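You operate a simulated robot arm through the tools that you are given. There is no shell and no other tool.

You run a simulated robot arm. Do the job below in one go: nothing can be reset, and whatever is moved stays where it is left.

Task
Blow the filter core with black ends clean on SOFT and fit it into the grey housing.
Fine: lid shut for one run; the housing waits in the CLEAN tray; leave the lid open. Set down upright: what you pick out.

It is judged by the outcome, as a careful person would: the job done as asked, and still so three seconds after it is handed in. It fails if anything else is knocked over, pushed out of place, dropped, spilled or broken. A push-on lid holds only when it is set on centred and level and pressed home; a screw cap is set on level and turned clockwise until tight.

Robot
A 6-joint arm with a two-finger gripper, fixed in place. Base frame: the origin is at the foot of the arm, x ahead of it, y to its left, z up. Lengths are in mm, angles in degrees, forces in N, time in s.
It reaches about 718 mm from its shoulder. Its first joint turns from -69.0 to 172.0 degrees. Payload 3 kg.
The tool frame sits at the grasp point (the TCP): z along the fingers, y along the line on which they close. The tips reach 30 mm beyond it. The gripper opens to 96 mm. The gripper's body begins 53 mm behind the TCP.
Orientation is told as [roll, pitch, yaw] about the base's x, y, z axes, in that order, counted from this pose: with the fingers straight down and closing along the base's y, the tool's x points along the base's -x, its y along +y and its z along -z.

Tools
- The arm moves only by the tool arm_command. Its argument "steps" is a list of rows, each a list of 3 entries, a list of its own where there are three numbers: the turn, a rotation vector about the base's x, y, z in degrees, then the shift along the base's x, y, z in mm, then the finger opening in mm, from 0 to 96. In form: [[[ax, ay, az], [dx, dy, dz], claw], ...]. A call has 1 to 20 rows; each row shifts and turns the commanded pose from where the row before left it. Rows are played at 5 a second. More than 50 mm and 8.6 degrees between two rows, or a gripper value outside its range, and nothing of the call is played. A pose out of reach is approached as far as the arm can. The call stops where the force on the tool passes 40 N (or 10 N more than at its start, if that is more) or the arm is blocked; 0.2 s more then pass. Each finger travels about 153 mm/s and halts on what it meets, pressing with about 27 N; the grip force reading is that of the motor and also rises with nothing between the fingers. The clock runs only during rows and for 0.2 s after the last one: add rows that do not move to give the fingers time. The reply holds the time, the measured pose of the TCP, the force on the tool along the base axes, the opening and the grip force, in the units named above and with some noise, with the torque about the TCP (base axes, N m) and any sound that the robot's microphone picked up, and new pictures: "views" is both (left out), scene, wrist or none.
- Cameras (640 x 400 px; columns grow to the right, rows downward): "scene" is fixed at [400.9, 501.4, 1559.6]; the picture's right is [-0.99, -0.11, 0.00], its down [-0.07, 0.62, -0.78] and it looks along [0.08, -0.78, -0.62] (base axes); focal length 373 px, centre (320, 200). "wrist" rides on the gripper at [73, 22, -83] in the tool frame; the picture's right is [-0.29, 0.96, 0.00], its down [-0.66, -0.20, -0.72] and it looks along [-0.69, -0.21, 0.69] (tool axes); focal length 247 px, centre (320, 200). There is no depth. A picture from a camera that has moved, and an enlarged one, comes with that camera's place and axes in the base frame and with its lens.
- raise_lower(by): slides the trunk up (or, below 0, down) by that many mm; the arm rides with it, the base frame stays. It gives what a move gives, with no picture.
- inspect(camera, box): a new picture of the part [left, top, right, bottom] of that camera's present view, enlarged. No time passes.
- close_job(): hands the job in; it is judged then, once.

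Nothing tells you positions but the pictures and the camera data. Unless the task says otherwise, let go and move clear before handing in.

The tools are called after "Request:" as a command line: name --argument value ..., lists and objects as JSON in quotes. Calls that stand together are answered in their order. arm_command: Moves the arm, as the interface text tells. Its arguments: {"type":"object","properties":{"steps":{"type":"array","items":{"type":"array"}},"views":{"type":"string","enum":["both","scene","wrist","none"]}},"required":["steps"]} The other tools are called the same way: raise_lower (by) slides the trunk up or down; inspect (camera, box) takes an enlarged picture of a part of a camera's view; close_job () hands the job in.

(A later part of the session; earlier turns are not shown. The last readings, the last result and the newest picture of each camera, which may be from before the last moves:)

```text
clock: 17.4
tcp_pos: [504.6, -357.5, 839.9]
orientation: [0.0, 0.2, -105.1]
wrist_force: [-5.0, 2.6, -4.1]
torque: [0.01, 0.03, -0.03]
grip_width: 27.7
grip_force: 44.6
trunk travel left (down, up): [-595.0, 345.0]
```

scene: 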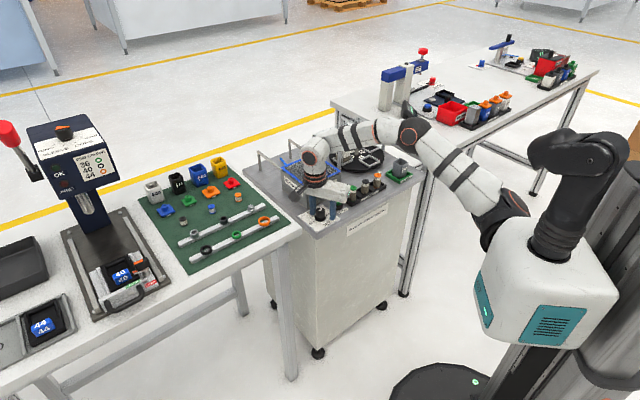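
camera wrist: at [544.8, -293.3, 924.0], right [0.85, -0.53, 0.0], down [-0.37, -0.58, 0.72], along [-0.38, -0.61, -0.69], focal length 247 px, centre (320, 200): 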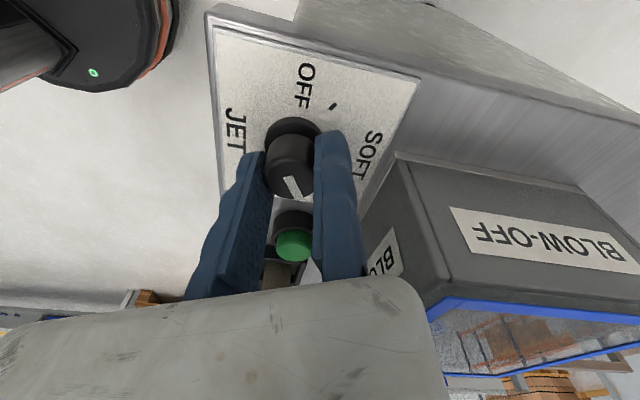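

Gripped (27.7 mm wide; this gives a knob centre of about (491,-354)). Next I'll turn it counter-clockwise in steps from HARD towards SOFT, moving the TCP on an arc about the knob axis.

Request:
arm_command --steps '[[[0, 0, 7.5], [0.35, 1.78, 0], 10], [[0, 0, 7.5], [0.12, 1.81, 0], 10], [[0, 0, 7.5], [-0.12, 1.81, 0], 10], [[0, 0, 7.5], [-0.35, 1.78, 0], 10], [[0, 0, 0], [0, 0, 0], 10]]' --views "both"

Request:
inspect --camera "scene" --box '[290, 170, 370, 230]'

Request:
inspect --camera "wrist" --box '[200, 80, 440, 230]'

```text
clock: 18.6
tcp_pos: [505.3, -349.9, 841.5]
orientation: [0.1, 0.0, -75.0]
wrist_force: [-6.0, 1.0, -5.8]
torque: [0.02, 0.31, -0.01]
grip_width: 27.8
grip_force: 45.2
trunk travel left (down, up): [-595.0, 345.0]
camera wrist: at [506.8, -274.3, 923.9], right [1.0, -0.04, 0.0], down [-0.03, -0.69, 0.72], along [-0.03, -0.72, -0.69], focal length 247 px, centre (320, 200)
```

scene: 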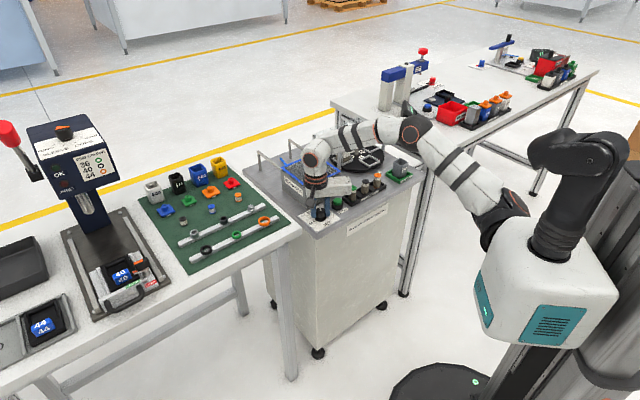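
wrist: 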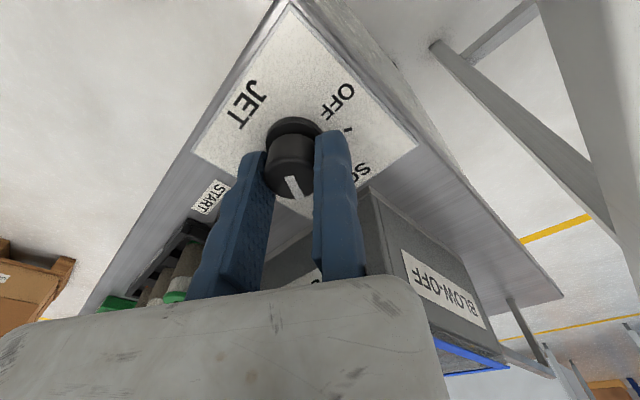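

```text
6.67 times, centred on (330, 200) of scene
camera zoom: at [400.9, 501.4, 1559.6], right [-0.99, -0.11, 0.0], down [-0.07, 0.62, -0.78], along [0.08, -0.78, -0.62], focal length 2486 px, centre (253, 200)
```

zoom: 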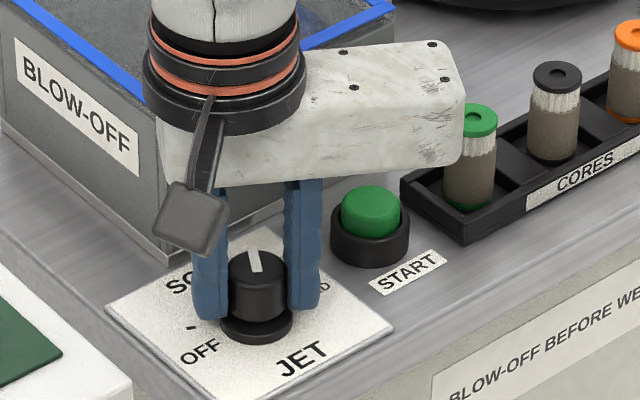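

```text
2.67 times, centred on (320, 155) of wrist
camera zoom: at [506.8, -274.3, 923.9], right [1.0, -0.04, 0.0], down [-0.03, -0.69, 0.72], along [-0.03, -0.72, -0.69], focal length 659 px, centre (320, 320)
```

zoom: 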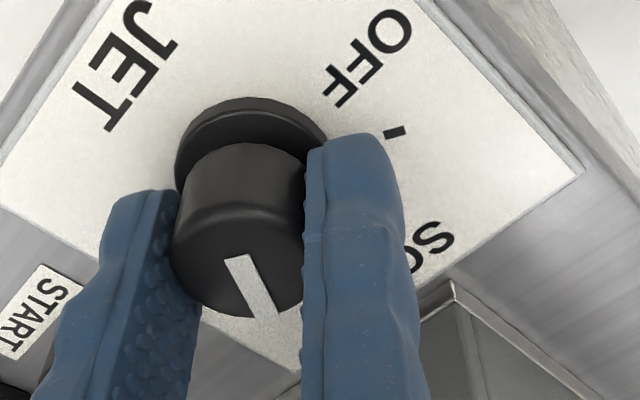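

The knob turns with the gripper. I'll do the remaining 30°.

Request:
arm_command --steps '[[[0, 0, 7.5], [-0.58, 1.72, 0], 10], [[0, 0, 7.5], [-0.8, 1.63, 0], 10], [[0, 0, 7.5], [-1.0, 1.51, 0], 10], [[0, 0, 7.5], [-1.2, 1.36, 0], 10], [[0, 0, 0], [0, 0, 0], 10]]' --views "both"

Request:
inspect --camera "scene" --box '[290, 170, 370, 230]'

Request:
inspect --camera "wrist" --box '[200, 80, 440, 230]'

```text
clock: 19.8
tcp_pos: [502.6, -343.6, 841.0]
orientation: [-0.2, 0.0, -44.9]
wrist_force: [-8.3, 10.6, -15.8]
torque: [-0.41, -0.93, -0.19]
grip_width: 27.2
grip_force: 45.1
trunk travel left (down, up): [-595.0, 345.0]
camera wrist: at [465.0, -276.8, 923.9], right [0.88, 0.47, 0.0], down [0.33, -0.61, 0.72], along [0.34, -0.64, -0.69], focal length 247 px, centre (320, 200)
```

scene: 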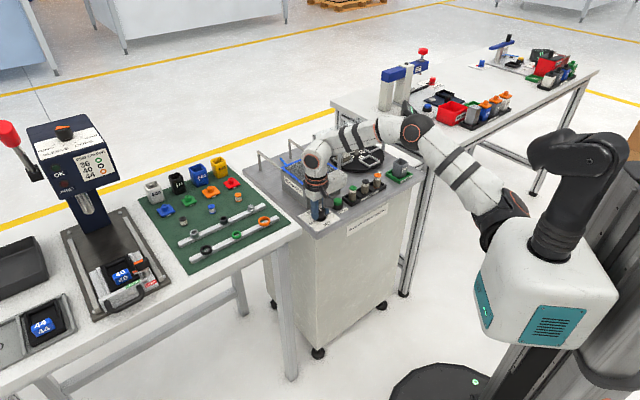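
wrist: 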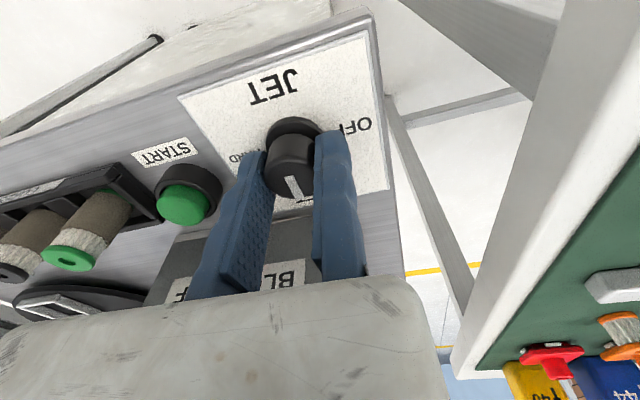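

```text
6.67 times, centred on (330, 200) of scene
camera zoom: at [400.9, 501.4, 1559.6], right [-0.99, -0.11, 0.0], down [-0.07, 0.62, -0.78], along [0.08, -0.78, -0.62], focal length 2486 px, centre (253, 200)
```

zoom: 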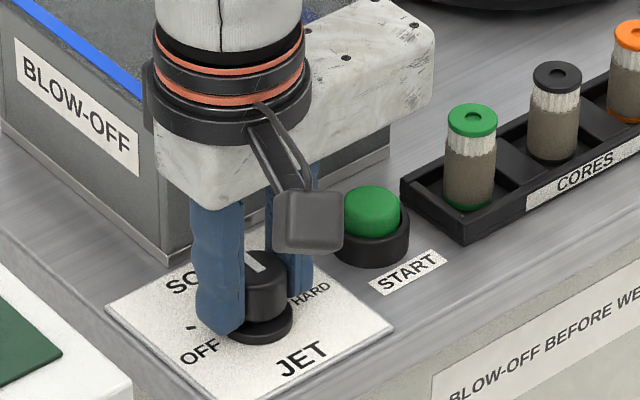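

```text
2.67 times, centred on (320, 155) of wrist
camera zoom: at [465.0, -276.8, 923.9], right [0.88, 0.47, 0.0], down [0.33, -0.61, 0.72], along [0.34, -0.64, -0.69], focal length 659 px, centre (320, 320)
```

zoom: 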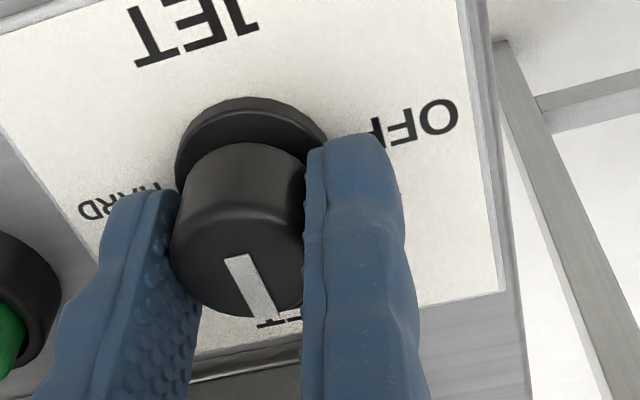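

Request:
arm_command --steps '[[[0, 0, 0], [0, 0, 0], 34], [[0, 0, 0], [0, 0, 0], 36], [[0, 0, 0], [0, 0, 0], 36]]' --views "none"

```text
clock: 20.6
tcp_pos: [502.9, -344.7, 842.4]
orientation: [0.0, -0.1, -45.1]
wrist_force: [3.0, 2.6, 1.8]
torque: [0.0, -0.02, -0.01]
grip_width: 36.2
grip_force: 0.0
trunk travel left (down, up): [-595.0, 345.0]
```

Request:
arm_command --steps '[[[0, 0, 0], [2, 2, 0], 36], [[0, 0, 0], [0, 0, 20], 36], [[0, 0, 0], [0, 0, 30], 36], [[0, 0, 0], [0, 0, 40], 36], [[0, 0, 0], [0, 0, 0], 36]]' --views "both"

Request:
inspect --camera "wrist" --box '[230, 50, 390, 150]'

Request:
inspect --camera "scene" --box '[300, 190, 348, 226]'

```text
clock: 21.8
tcp_pos: [499.1, -345.2, 931.4]
orientation: [0.1, 0.0, -45.1]
wrist_force: [0.1, 0.2, -0.5]
torque: [-0.03, 0.01, -0.05]
grip_width: 36.0
grip_force: 0.0
out of reach, approached as far as the arm can: row 4
trunk travel left (down, up): [-595.0, 345.0]
camera wrist: at [463.1, -278.7, 1014.3], right [0.88, 0.47, 0.0], down [0.32, -0.61, 0.72], along [0.34, -0.64, -0.69], focal length 247 px, centre (320, 200)
```

scene: 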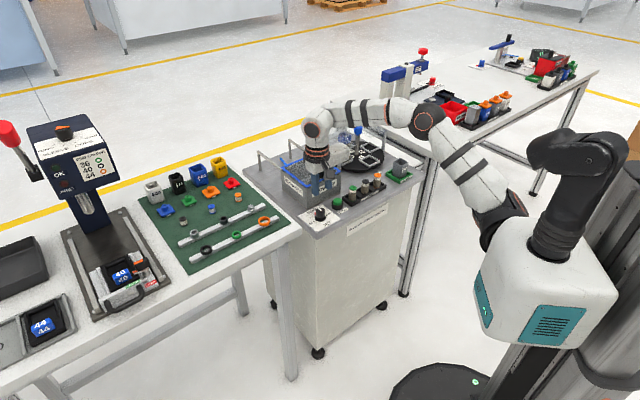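
wrist: 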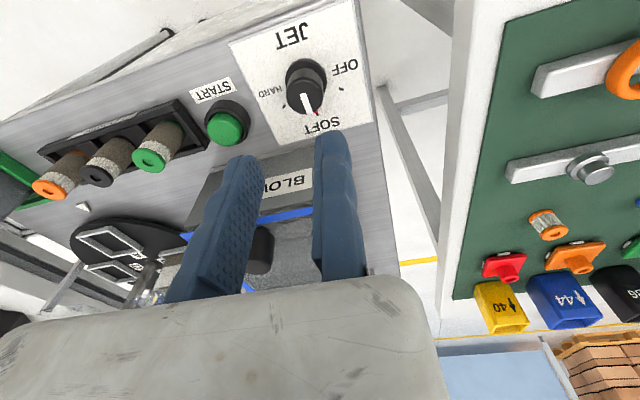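

```text
4.00 times, centred on (310, 100) of wrist
camera zoom: at [463.1, -278.7, 1014.3], right [0.88, 0.47, 0.0], down [0.32, -0.61, 0.72], along [0.34, -0.64, -0.69], focal length 988 px, centre (360, 600)
```

zoom: 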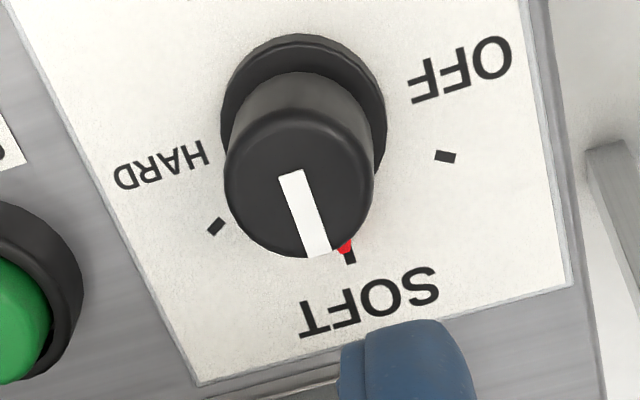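

```text
11.11 times, centred on (324, 208) of scene
camera zoom: at [400.9, 501.4, 1559.6], right [-0.99, -0.11, 0.0], down [-0.07, 0.62, -0.78], along [0.08, -0.78, -0.62], focal length 4144 px, centre (276, 111)
```

zoom: 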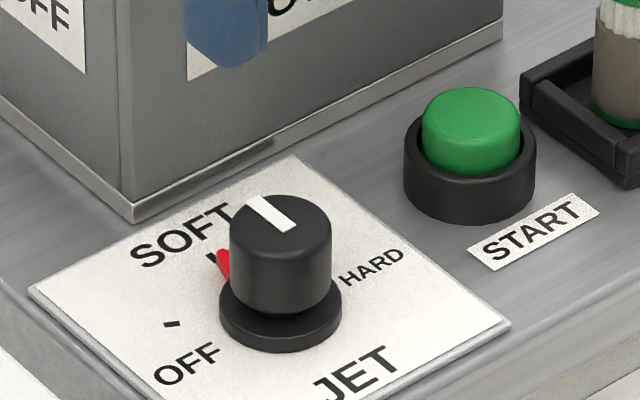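

SOFT is set: the red wedge sits on the SOFT mark. The lid is next and needs an outward tilt for reach, so I'll back off, tilt the gripper 45° outward in free space and test the far reach above the box.

Request:
arm_command --steps '[[[0, 0, 0], [-30, 20, 20], 40], [[-5.3, -5.3, 0], [-20, 0, 20], 40], [[-5.3, -5.3, 0], [0, 0, 10], 40], [[-5.3, -5.3, 0], [0, 0, 10], 40], [[-5.3, -5.3, 0], [0, 0, 0], 40], [[-5.3, -5.3, 0], [0, 0, 0], 40], [[-5.3, -5.3, 0], [0, 0, 0], 40], [[0, 0, 0], [0, 0, 0], 40]]' --views "both"

```text
clock: 23.6
tcp_pos: [442.2, -339.9, 989.8]
orientation: [0.2, -45.1, -45.1]
wrist_force: [0.6, 0.0, 0.0]
torque: [0.01, 0.06, -0.01]
grip_width: 40.2
grip_force: 0.1
out of reach, approached as far as the arm can: row 6, 7
trunk travel left (down, up): [-595.0, 345.0]
camera wrist: at [378.2, -246.4, 995.2], right [0.82, 0.53, 0.21], down [-0.18, -0.11, 0.98], along [0.54, -0.84, 0.0], focal length 247 px, centre (320, 200)
```

scene: 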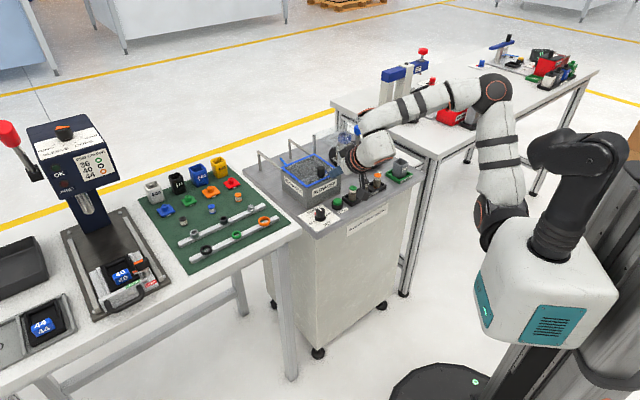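
wrist: 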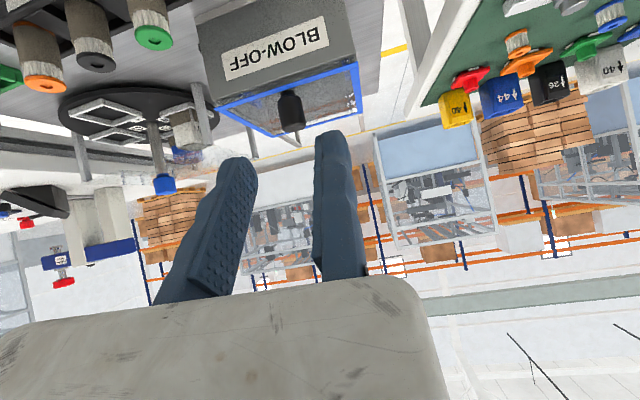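

Request:
arm_command --steps '[[[0, 0, 0], [21.7, -33.3, 0], 40], [[0, 0, 0], [21.7, -33.3, 0], 40], [[0, 0, 0], [21.6, -33.4, 0], 40], [[0, 0, 0], [0, 0, 0], 40]]' --views "both"

Request:
inspect --camera "wrist" --box '[160, 20, 400, 170]'

```text
clock: 24.6
tcp_pos: [506.1, -440.5, 986.7]
orientation: [0.1, -45.0, -45.2]
wrist_force: [-0.2, 0.7, 0.3]
torque: [0.01, -0.01, -0.02]
grip_width: 39.9
grip_force: 0.0
trunk travel left (down, up): [-595.0, 345.0]
camera wrist: at [442.1, -346.4, 993.3], right [0.82, 0.53, 0.21], down [-0.18, -0.11, 0.98], along [0.54, -0.84, 0.0], focal length 247 px, centre (320, 200)
```

scene: 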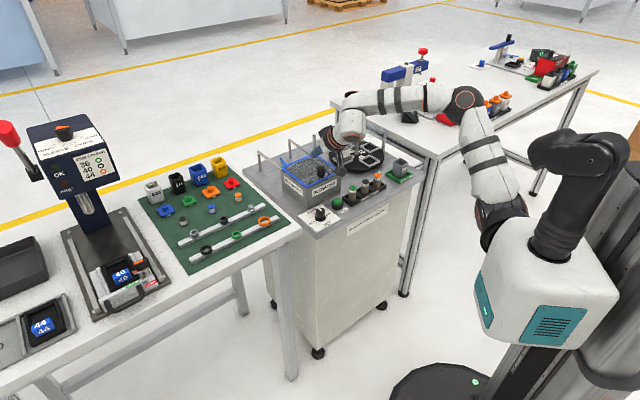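
wrist: 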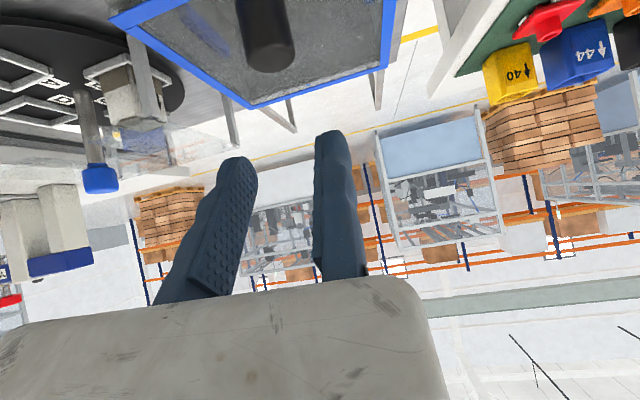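

```text
2.67 times, centred on (280, 95) of wrist
camera zoom: at [442.1, -346.4, 993.3], right [0.82, 0.53, 0.21], down [-0.18, -0.11, 0.98], along [0.54, -0.84, 0.0], focal length 659 px, centre (427, 480)
```

zoom: 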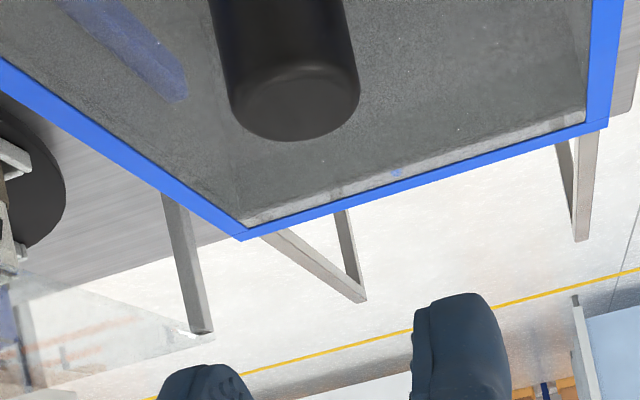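

Request:
arm_command --steps '[[[0, 0, 0], [-5, 7, 0], 45], [[0, 0, 0], [0, 0, -20], 45], [[0, 0, 0], [0, 0, -20], 45], [[0, 0, 0], [0, 0, 0], 45]]' --views "both"

Request:
inspect --camera "wrist" --box '[180, 60, 420, 210]'

Request:
inspect --camera "scene" --box '[280, 110, 376, 190]'

```text
clock: 25.6
tcp_pos: [500.1, -433.6, 947.3]
orientation: [0.1, -45.1, -45.1]
wrist_force: [0.6, -0.3, -0.8]
torque: [0.02, 0.01, 0.0]
grip_width: 44.7
grip_force: 0.1
trunk travel left (down, up): [-595.0, 345.0]
camera wrist: at [437.1, -340.2, 953.4], right [0.82, 0.53, 0.21], down [-0.18, -0.11, 0.98], along [0.54, -0.84, 0.0], focal length 247 px, centre (320, 200)
```

scene: 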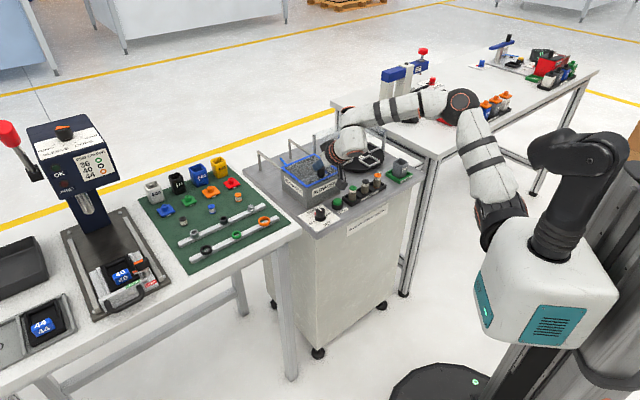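
wrist: 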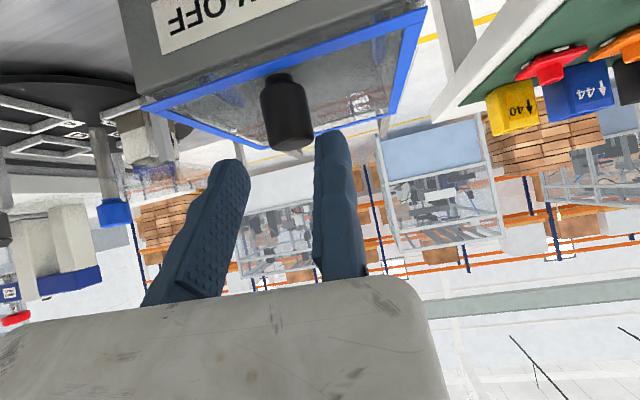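

```text
2.67 times, centred on (300, 135) of wrist
camera zoom: at [437.1, -340.2, 953.4], right [0.82, 0.53, 0.21], down [-0.18, -0.11, 0.98], along [0.54, -0.84, 0.0], focal length 659 px, centre (373, 373)
```

zoom: 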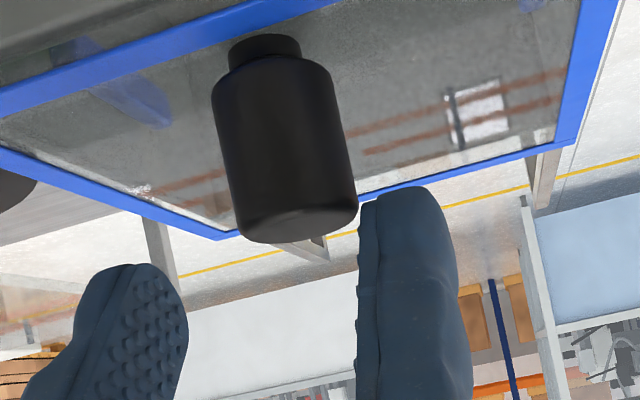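

```text
5.00 times, centred on (328, 150) of scene
camera zoom: at [400.9, 501.4, 1559.6], right [-0.99, -0.11, 0.0], down [-0.07, 0.62, -0.78], along [0.08, -0.78, -0.62], focal length 1865 px, centre (280, 450)
```

zoom: 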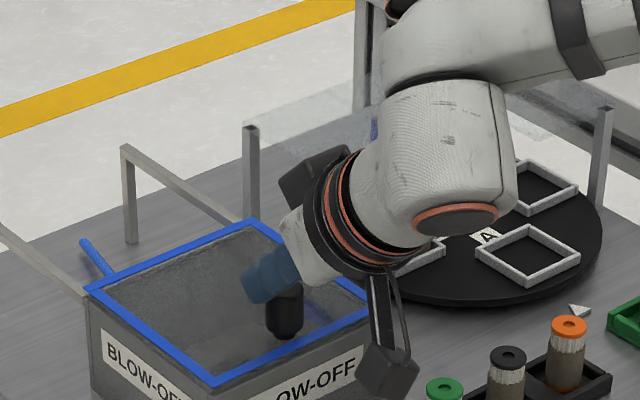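

Request:
arm_command --steps '[[[0, 0, 0], [1, 1, -6], 45], [[0, 0, 0], [0, 0, -8], 45], [[0, 0, 0], [0, 0, -8], 45], [[0, 0, 0], [0, 0, 0], 45]]' --views "wrist"

Request:
inspect --camera "wrist" --box '[180, 60, 420, 210]'

Request:
inspect --camera "scene" --box '[290, 140, 354, 190]'

```text
clock: 26.6
tcp_pos: [502.2, -432.3, 926.4]
orientation: [0.1, -45.0, -45.2]
wrist_force: [0.1, -0.1, 0.3]
torque: [0.02, 0.02, -0.01]
grip_width: 45.0
grip_force: 0.1
trunk travel left (down, up): [-595.0, 345.0]
camera wrist: at [438.3, -338.4, 932.4], right [0.82, 0.53, 0.21], down [-0.18, -0.11, 0.98], along [0.54, -0.84, 0.0], focal length 247 px, centre (320, 200)
```

wrist: 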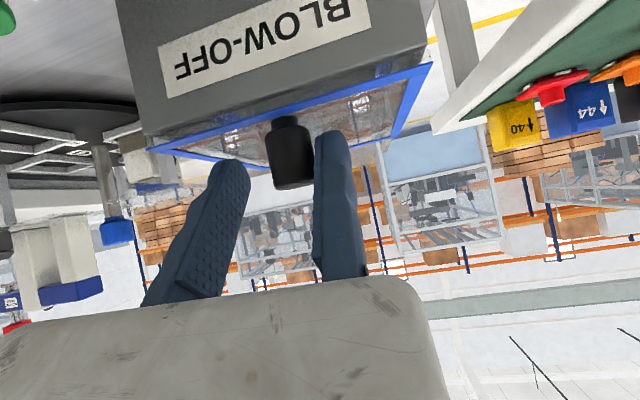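

```text
2.67 times, centred on (300, 135) of wrist
camera zoom: at [438.3, -338.4, 932.4], right [0.82, 0.53, 0.21], down [-0.18, -0.11, 0.98], along [0.54, -0.84, 0.0], focal length 659 px, centre (373, 373)
```

zoom: 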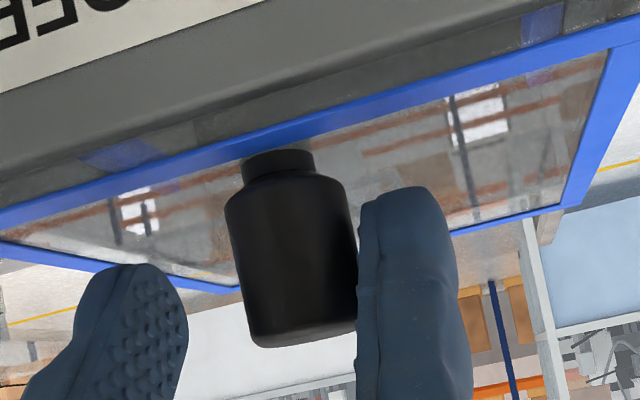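

```text
8.00 times, centred on (322, 165) of scene
camera zoom: at [400.9, 501.4, 1559.6], right [-0.99, -0.11, 0.0], down [-0.07, 0.62, -0.78], along [0.08, -0.78, -0.62], focal length 2984 px, centre (304, 480)
```

zoom: 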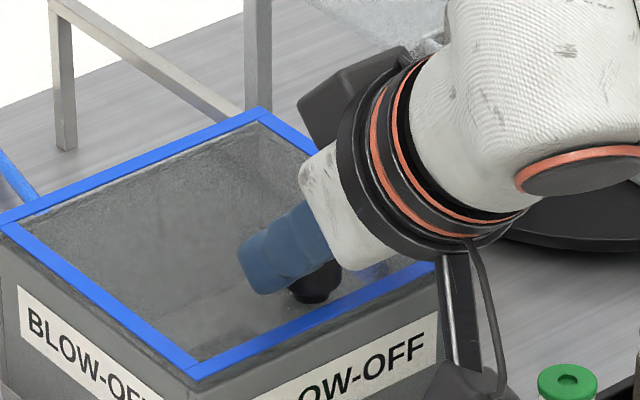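

Request:
arm_command --steps '[[[0, 0, 0], [0, 0, 0], 32], [[0, 0, 0], [0, 0, 0], 24], [[0, 0, 0], [0, 0, 0], 20], [[0, 0, 0], [0, 0, 0], 20]]' --views "wrist"

Request:
inspect --camera "wrist" --box '[180, 60, 420, 210]'

```text
clock: 27.6
tcp_pos: [500.5, -433.4, 926.1]
orientation: [0.2, -45.0, -45.2]
wrist_force: [-3.9, -3.5, -1.2]
torque: [-0.05, 0.13, -0.05]
grip_width: 25.0
grip_force: 4.2
trunk travel left (down, up): [-595.0, 345.0]
camera wrist: at [437.6, -339.4, 932.5], right [0.82, 0.53, 0.21], down [-0.18, -0.11, 0.98], along [0.54, -0.84, 0.0], focal length 247 px, centre (320, 200)
```

wrist: 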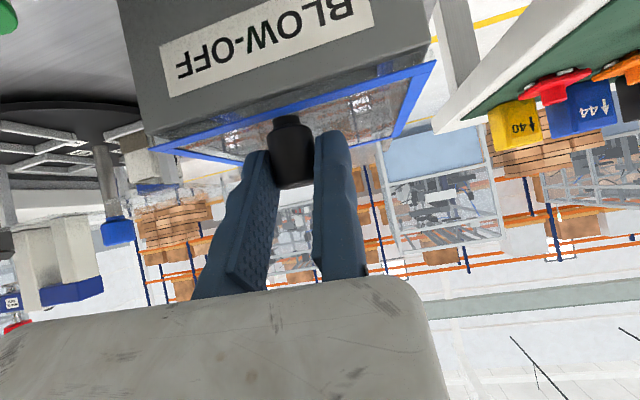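

```text
2.67 times, centred on (300, 135) of wrist
camera zoom: at [437.6, -339.4, 932.5], right [0.82, 0.53, 0.21], down [-0.18, -0.11, 0.98], along [0.54, -0.84, 0.0], focal length 659 px, centre (373, 373)
```

zoom: 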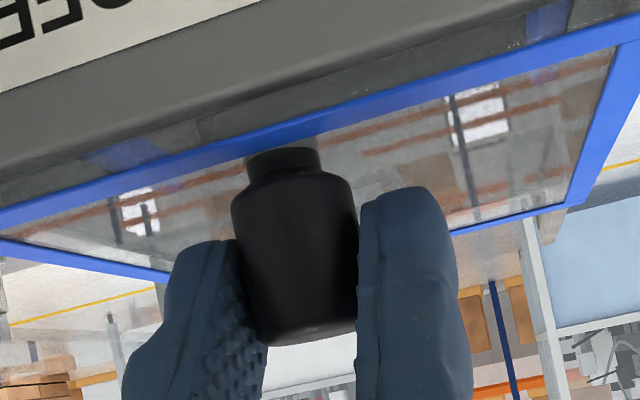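

Request:
arm_command --steps '[[[0, 0, 0], [-0.5, -0.5, 0], 20], [[0, 0, 0], [-0.5, -0.5, 0], 18], [[0, 0, 0], [0, 0, 0], 12], [[0, 0, 0], [0, 0, 0], 8], [[0, 0, 0], [0, 0, 0], 8]]' --views "none"

```text
clock: 28.8
tcp_pos: [499.3, -434.1, 926.2]
orientation: [0.1, -45.1, -45.2]
wrist_force: [-6.5, -9.2, -0.7]
torque: [-0.93, 0.56, -0.1]
grip_width: 23.4
grip_force: 44.4
trunk travel left (down, up): [-595.0, 345.0]
```

Request:
arm_command --steps '[[[0, 0, 0], [-0.5, -0.5, 0], 8], [[0, 0, 0], [0, 0, 0], 8]]' --views "none"

```text
clock: 29.4
tcp_pos: [499.7, -433.5, 925.7]
orientation: [0.3, -45.1, -45.2]
wrist_force: [-3.5, -9.8, 0.7]
torque: [-0.59, 0.78, -0.11]
grip_width: 23.2
grip_force: 44.7
trunk travel left (down, up): [-595.0, 345.0]
```

Gripped on the lid knob. I'll try sliding the lid back gently along the rails.

Request:
arm_command --steps '[[[0, 0, 0], [-0.3, -0.3, 0], 8], [[0, 0, 0], [2, -2, 0], 8], [[0, 0, 0], [3, -3, 0], 8], [[0, 0, 0], [4, -4, 0], 8], [[0, 0, 0], [0, 0, 0], 8]]' --views "both"

Request:
inspect --camera "scene" --box '[262, 130, 358, 190]'

```text
clock: 30.6
tcp_pos: [507.6, -441.6, 925.3]
orientation: [0.3, -45.1, -45.3]
wrist_force: [-6.6, -5.5, 1.2]
torque: [0.03, 1.2, -0.23]
grip_width: 23.5
grip_force: 45.2
trunk travel left (down, up): [-595.0, 345.0]
camera wrist: at [444.9, -348.6, 932.5], right [0.82, 0.53, 0.21], down [-0.18, -0.11, 0.98], along [0.54, -0.84, 0.0], focal length 247 px, centre (320, 200)
```

scene: 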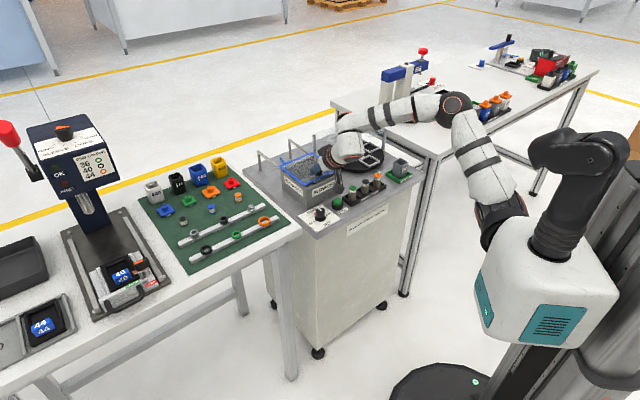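
wrist: 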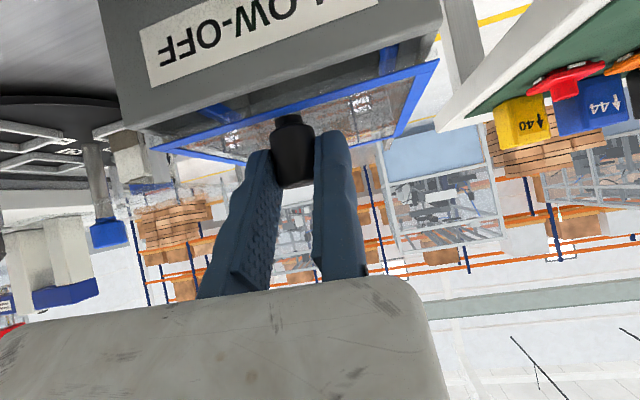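

```text
6.67 times, centred on (310, 160) of scene
camera zoom: at [400.9, 501.4, 1559.6], right [-0.99, -0.11, 0.0], down [-0.07, 0.62, -0.78], along [0.08, -0.78, -0.62], focal length 2486 px, centre (387, 467)
```

zoom: 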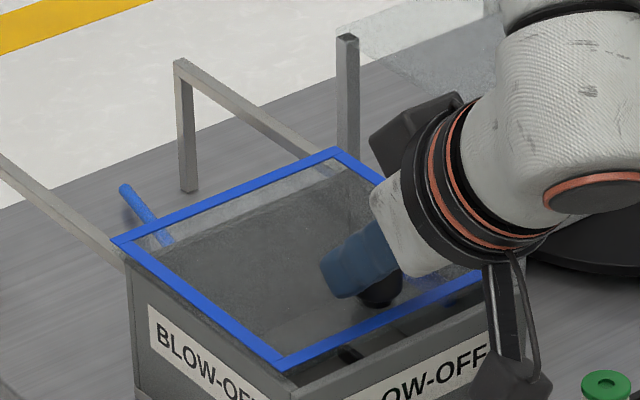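

The lid slides smoothly, so I'll keep pushing it back.

Request:
arm_command --steps '[[[0, 0, 0], [9, -9, 0], 8], [[0, 0, 0], [12, -12, 0], 8], [[0, 0, 0], [12, -12, 0], 8], [[0, 0, 0], [12, -12, 0], 8], [[0, 0, 0], [0, 0, 0], 8]]' --views "scene"

Request:
inspect --camera "scene" --box '[252, 125, 348, 190]'

```text
clock: 31.8
tcp_pos: [552.8, -487.2, 926.2]
orientation: [0.1, -45.0, -45.0]
wrist_force: [-3.4, -4.3, -1.1]
torque: [-0.14, 0.86, -0.12]
grip_width: 23.5
grip_force: 45.3
trunk travel left (down, up): [-595.0, 345.0]
```

scene: 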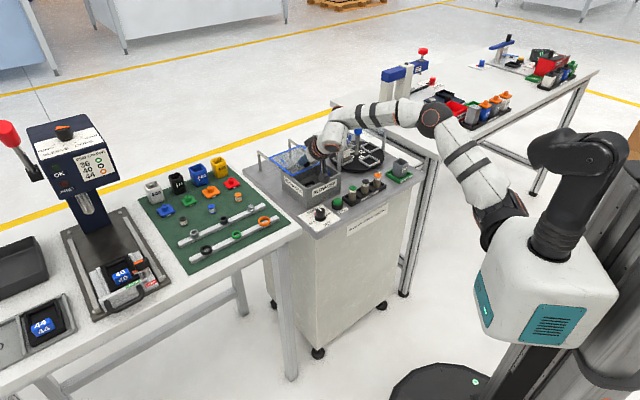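

```text
6.15 times, centred on (300, 158) of scene
camera zoom: at [400.9, 501.4, 1559.6], right [-0.99, -0.11, 0.0], down [-0.07, 0.62, -0.78], along [0.08, -0.78, -0.62], focal length 2295 px, centre (443, 462)
```

zoom: 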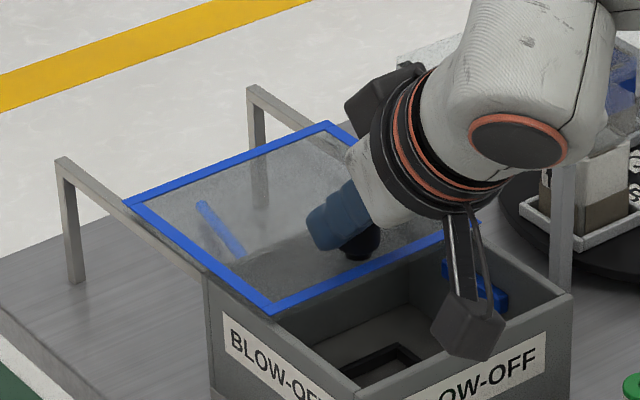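

Request:
arm_command --steps '[[[0, 0, 0], [10, -10, 0], 8], [[0, 0, 0], [10, -10, 0], 8], [[0, 0, 0], [10, -10, 0], 8], [[0, 0, 0], [0, 0, 0], 8]]' --views "scene"

Request:
inspect --camera "scene" --box '[252, 125, 348, 190]'

```text
clock: 32.8
tcp_pos: [584.3, -517.9, 926.1]
orientation: [0.2, -45.0, -45.1]
wrist_force: [-2.4, -4.8, -2.7]
torque: [0.03, 0.96, -0.03]
grip_width: 23.4
grip_force: 44.8
trunk travel left (down, up): [-595.0, 345.0]
```

scene: 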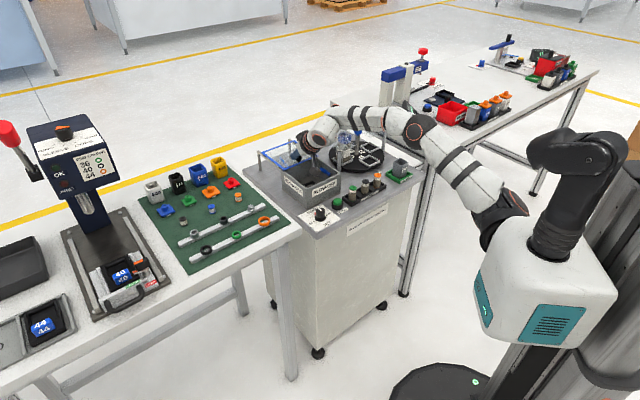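

```text
6.15 times, centred on (300, 158) of scene
camera zoom: at [400.9, 501.4, 1559.6], right [-0.99, -0.11, 0.0], down [-0.07, 0.62, -0.78], along [0.08, -0.78, -0.62], focal length 2295 px, centre (443, 462)
```

zoom: 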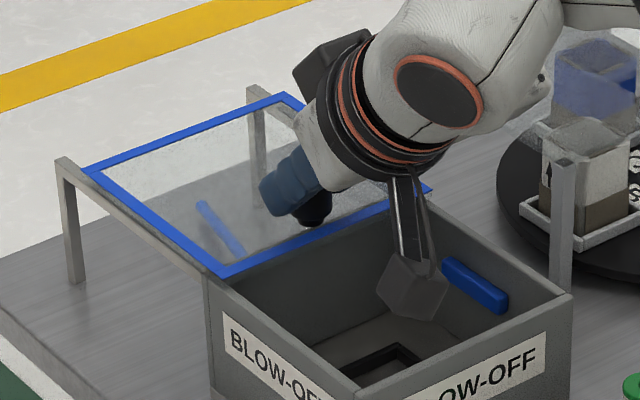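

Request:
arm_command --steps '[[[0, 0, 0], [3, -3, 0], 8], [[0, 0, 0], [3, -3, 0], 8], [[0, 0, 0], [0, 0, 0], 8]]' --views "scene"

Request:
inspect --camera "scene" --box '[252, 125, 348, 190]'

```text
clock: 33.6
tcp_pos: [590.3, -525.2, 926.5]
orientation: [0.2, -45.1, -45.1]
wrist_force: [-5.9, -4.9, -3.4]
torque: [0.06, 1.21, -0.22]
grip_width: 23.2
grip_force: 45.3
trunk travel left (down, up): [-595.0, 345.0]
```

scene: 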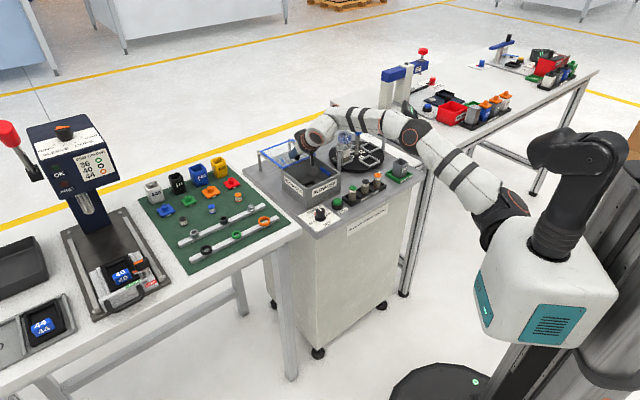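

```text
6.15 times, centred on (300, 158) of scene
camera zoom: at [400.9, 501.4, 1559.6], right [-0.99, -0.11, 0.0], down [-0.07, 0.62, -0.78], along [0.08, -0.78, -0.62], focal length 2295 px, centre (443, 462)
```

zoom: 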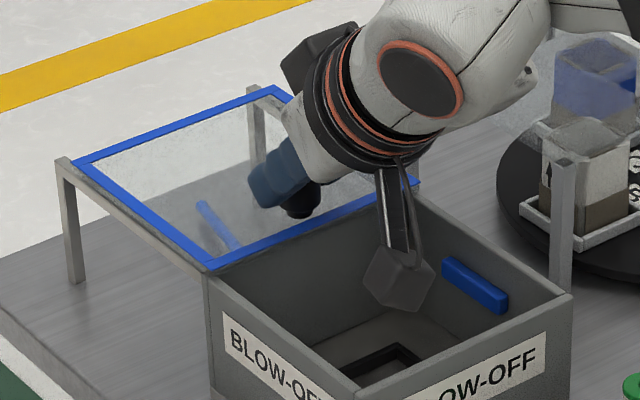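

The lid is fully back on its rails. I'll let go and retreat along the finger axis.

Request:
arm_command --steps '[[[0, 0, 0], [0, 0, 0], 36], [[0, 0, 0], [0.8, 0.8, 0], 40], [[0, 0, 0], [-15, 15, 21], 40], [[0, 0, 0], [-15, 15, 21], 40], [[0, 0, 0], [0, 0, 0], 40]]' --views "both"

Request:
inspect --camera "scene" --box '[252, 125, 348, 190]'

```text
clock: 34.8
tcp_pos: [563.0, -492.4, 968.4]
orientation: [0.2, -45.0, -45.1]
wrist_force: [0.3, -0.8, -0.6]
torque: [0.01, -0.01, 0.01]
grip_width: 39.7
grip_force: 0.1
trunk travel left (down, up): [-595.0, 345.0]
camera wrist: at [498.9, -399.3, 974.9], right [0.82, 0.53, 0.21], down [-0.18, -0.11, 0.98], along [0.54, -0.84, 0.0], focal length 247 px, centre (320, 200)
```

scene: 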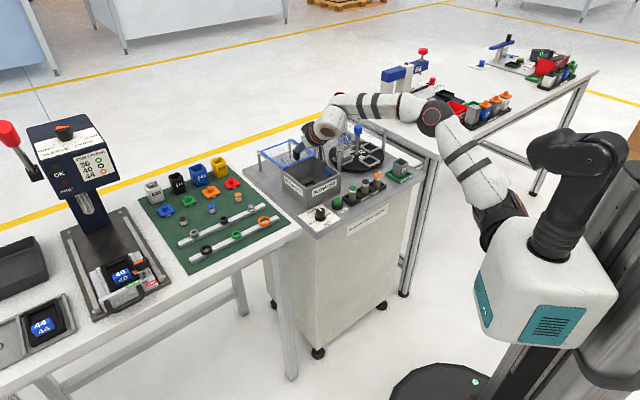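
wrist: 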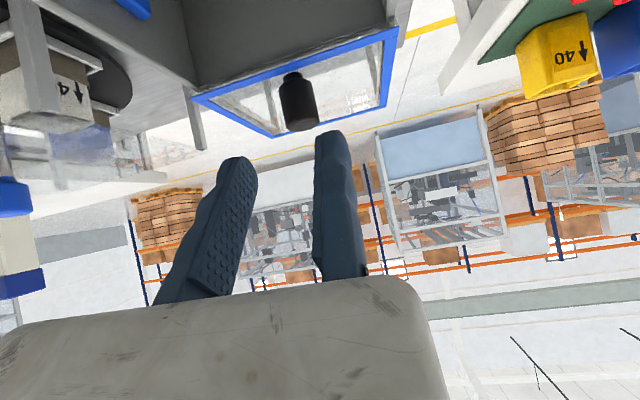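

```text
6.15 times, centred on (300, 158) of scene
camera zoom: at [400.9, 501.4, 1559.6], right [-0.99, -0.11, 0.0], down [-0.07, 0.62, -0.78], along [0.08, -0.78, -0.62], focal length 2295 px, centre (443, 462)
```

zoom: 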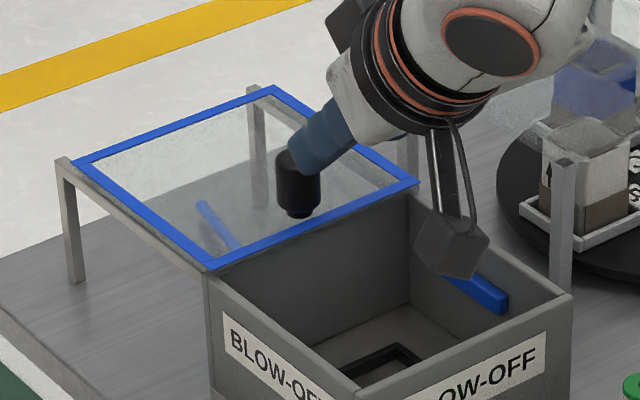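

Request:
arm_command --steps '[[[5.3, 5.3, 0], [-16, 10, 10], 90], [[5.3, 5.3, 0], [-16, 10, 10], 90], [[5.3, 5.3, 0], [-16, 10, 8], 90], [[5.3, 5.3, 0], [-16, 10, 8], 90], [[5.3, 5.3, 0], [-16, 10, 6], 90], [[5.3, 5.3, 0], [-16, 10, 0], 90], [[0, 0, 0], [0, 0, 0], 90]]' --views "both"

Request:
inspect --camera "wrist" --box '[200, 20, 440, 200]'

Request:
inspect --camera "wrist" --box '[0, 20, 240, 140]'

```text
clock: 36.4
tcp_pos: [466.3, -428.6, 1011.6]
orientation: [0.1, 0.1, -44.9]
wrist_force: [0.2, 0.8, 0.0]
torque: [0.01, -0.02, 0.01]
grip_width: 89.8
grip_force: 0.0
trunk travel left (down, up): [-595.0, 345.0]
camera wrist: at [429.1, -363.0, 1093.8], right [0.88, 0.47, 0.0], down [0.32, -0.61, 0.72], along [0.34, -0.64, -0.69], focal length 247 px, centre (320, 200)
```

scene: 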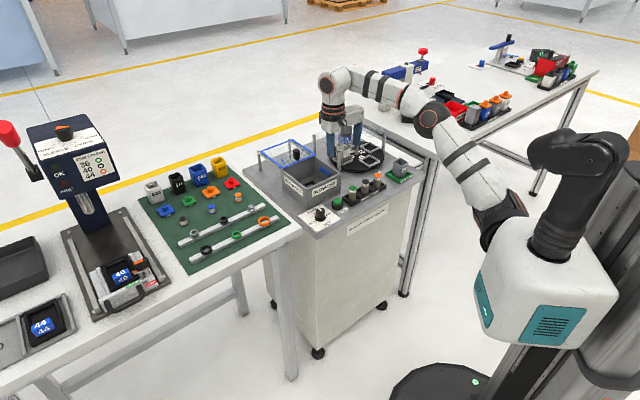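
wrist: 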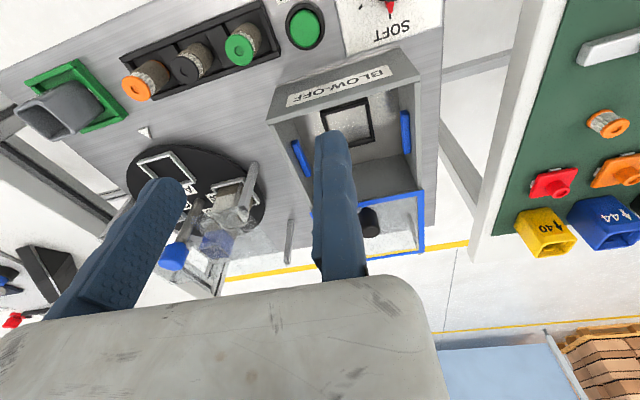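

```text
2.22 times, centred on (320, 110) of wrist
camera zoom: at [429.1, -363.0, 1093.8], right [0.88, 0.47, 0.0], down [0.32, -0.61, 0.72], along [0.34, -0.64, -0.69], focal length 549 px, centre (320, 400)
```

zoom: 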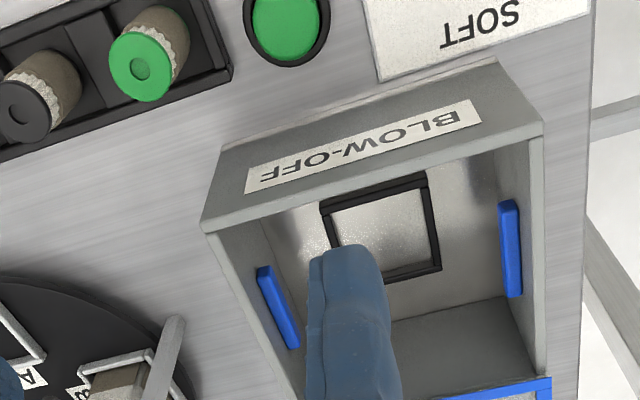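

```text
2.67 times, centred on (120, 80) of wrist
camera zoom: at [429.1, -363.0, 1093.8], right [0.88, 0.47, 0.0], down [0.32, -0.61, 0.72], along [0.34, -0.64, -0.69], focal length 659 px, centre (853, 520)
```

zoom: 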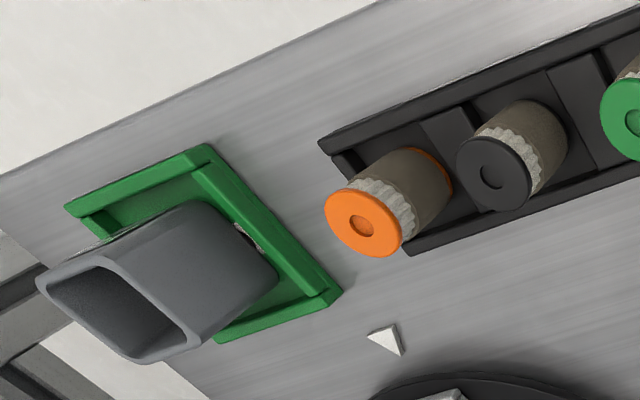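

The lid stays open, the nest in the box is centred near (537,-489), and the black core's top is near (357,-495). Next I'll hover over the black core with a 20° outward tilt, which I'll keep for placing it in the box.

Request:
arm_command --steps '[[[-2.83, -2.83, 0], [-19.7, -11.1, -10], 60], [[-2.83, -2.83, 0], [-19.7, -11.1, -18], 50], [[-2.83, -2.83, 0], [-19.7, -11.1, -18], 42], [[-2.83, -2.83, 0], [-19.7, -11.1, -20], 42], [[-2.83, -2.83, 0], [-19.7, -11.1, -20], 42], [[0, 0, 0], [0, 0, 0], 42]]' --views "both"

Request:
inspect --camera "wrist" --box '[180, 20, 420, 180]'

Request:
inspect --camera "scene" --box '[320, 140, 416, 210]'

```text
clock: 37.8
tcp_pos: [386.2, -454.3, 942.6]
orientation: [0.0, -20.1, -45.3]
wrist_force: [-0.4, -0.4, 0.0]
torque: [-0.01, 0.01, 0.05]
grip_width: 42.0
grip_force: 0.0
out of reach, approached as far as the arm can: row 5
trunk travel left (down, up): [-595.0, 345.0]
camera wrist: at [332.5, -369.6, 994.8], right [0.87, 0.48, 0.1], down [0.12, -0.41, 0.91], along [0.48, -0.78, -0.41], focal length 247 px, centre (320, 200)
```

scene: 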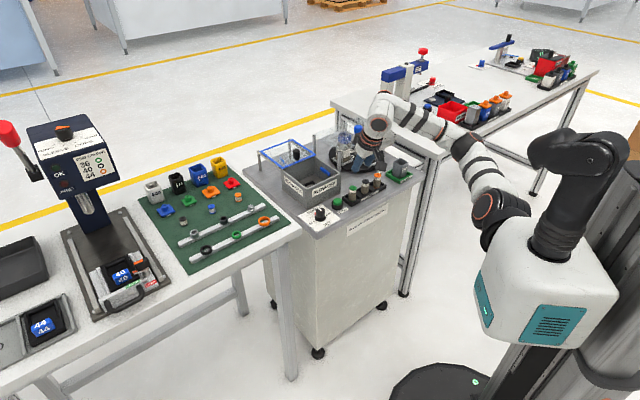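
wrist: 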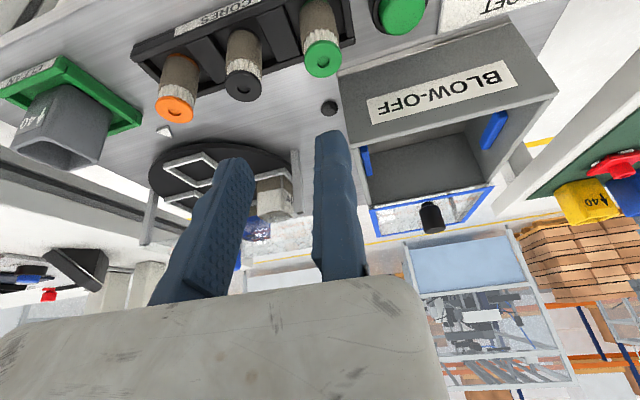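

```text
2.50 times, centred on (300, 100) of wrist
camera zoom: at [332.5, -369.6, 994.8], right [0.87, 0.48, 0.1], down [0.12, -0.41, 0.91], along [0.48, -0.78, -0.41], focal length 617 px, centre (370, 450)
```

zoom: 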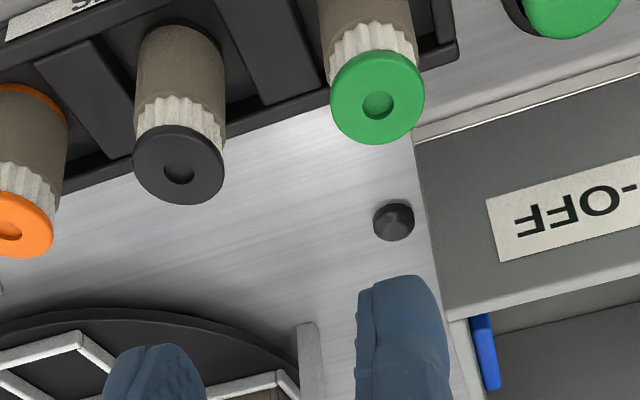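

```text
5.71 times, centred on (368, 175) of scene
camera zoom: at [400.9, 501.4, 1559.6], right [-0.99, -0.11, 0.0], down [-0.07, 0.62, -0.78], along [0.08, -0.78, -0.62], focal length 2131 px, centre (46, 343)
```

zoom: 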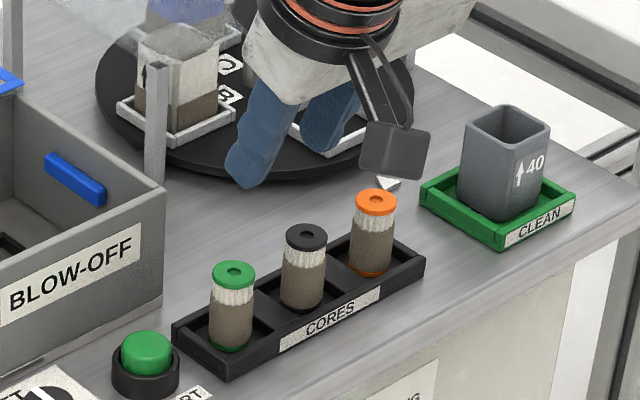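

Request:
inspect --camera "scene" --box '[340, 70, 640, 330]'

Request:
inspect --camera "scene" --box '[330, 80, 450, 190]'

```text
1.54 times, centred on (490, 200) of scene
camera zoom: at [400.9, 501.4, 1559.6], right [-0.99, -0.11, 0.0], down [-0.07, 0.62, -0.78], along [0.08, -0.78, -0.62], focal length 574 px, centre (58, 200)
```

zoom: 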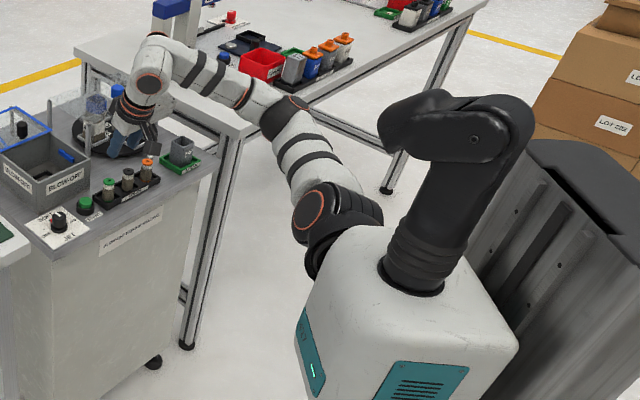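

```text
3.64 times, centred on (390, 135) of scene
camera zoom: at [400.9, 501.4, 1559.6], right [-0.99, -0.11, 0.0], down [-0.07, 0.62, -0.78], along [0.08, -0.78, -0.62], focal length 1356 px, centre (66, 436)
```

zoom: 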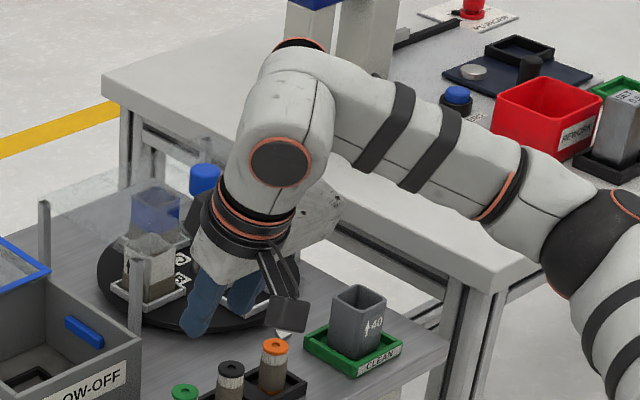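

The arm hits a joint limit here with the shoulder this low. I'll raise the trunk a little so the wrist works level with the shoulder.

Request:
raise_lower --by 90

```text
clock: 39.1
tcp_pos: [386.3, -453.8, 1032.3]
orientation: [0.1, -19.9, -45.1]
wrist_force: [0.4, 0.5, -0.4]
torque: [0.0, 0.01, -0.02]
grip_width: 41.9
grip_force: 0.1
trunk travel left (down, up): [-685.0, 255.0]
```

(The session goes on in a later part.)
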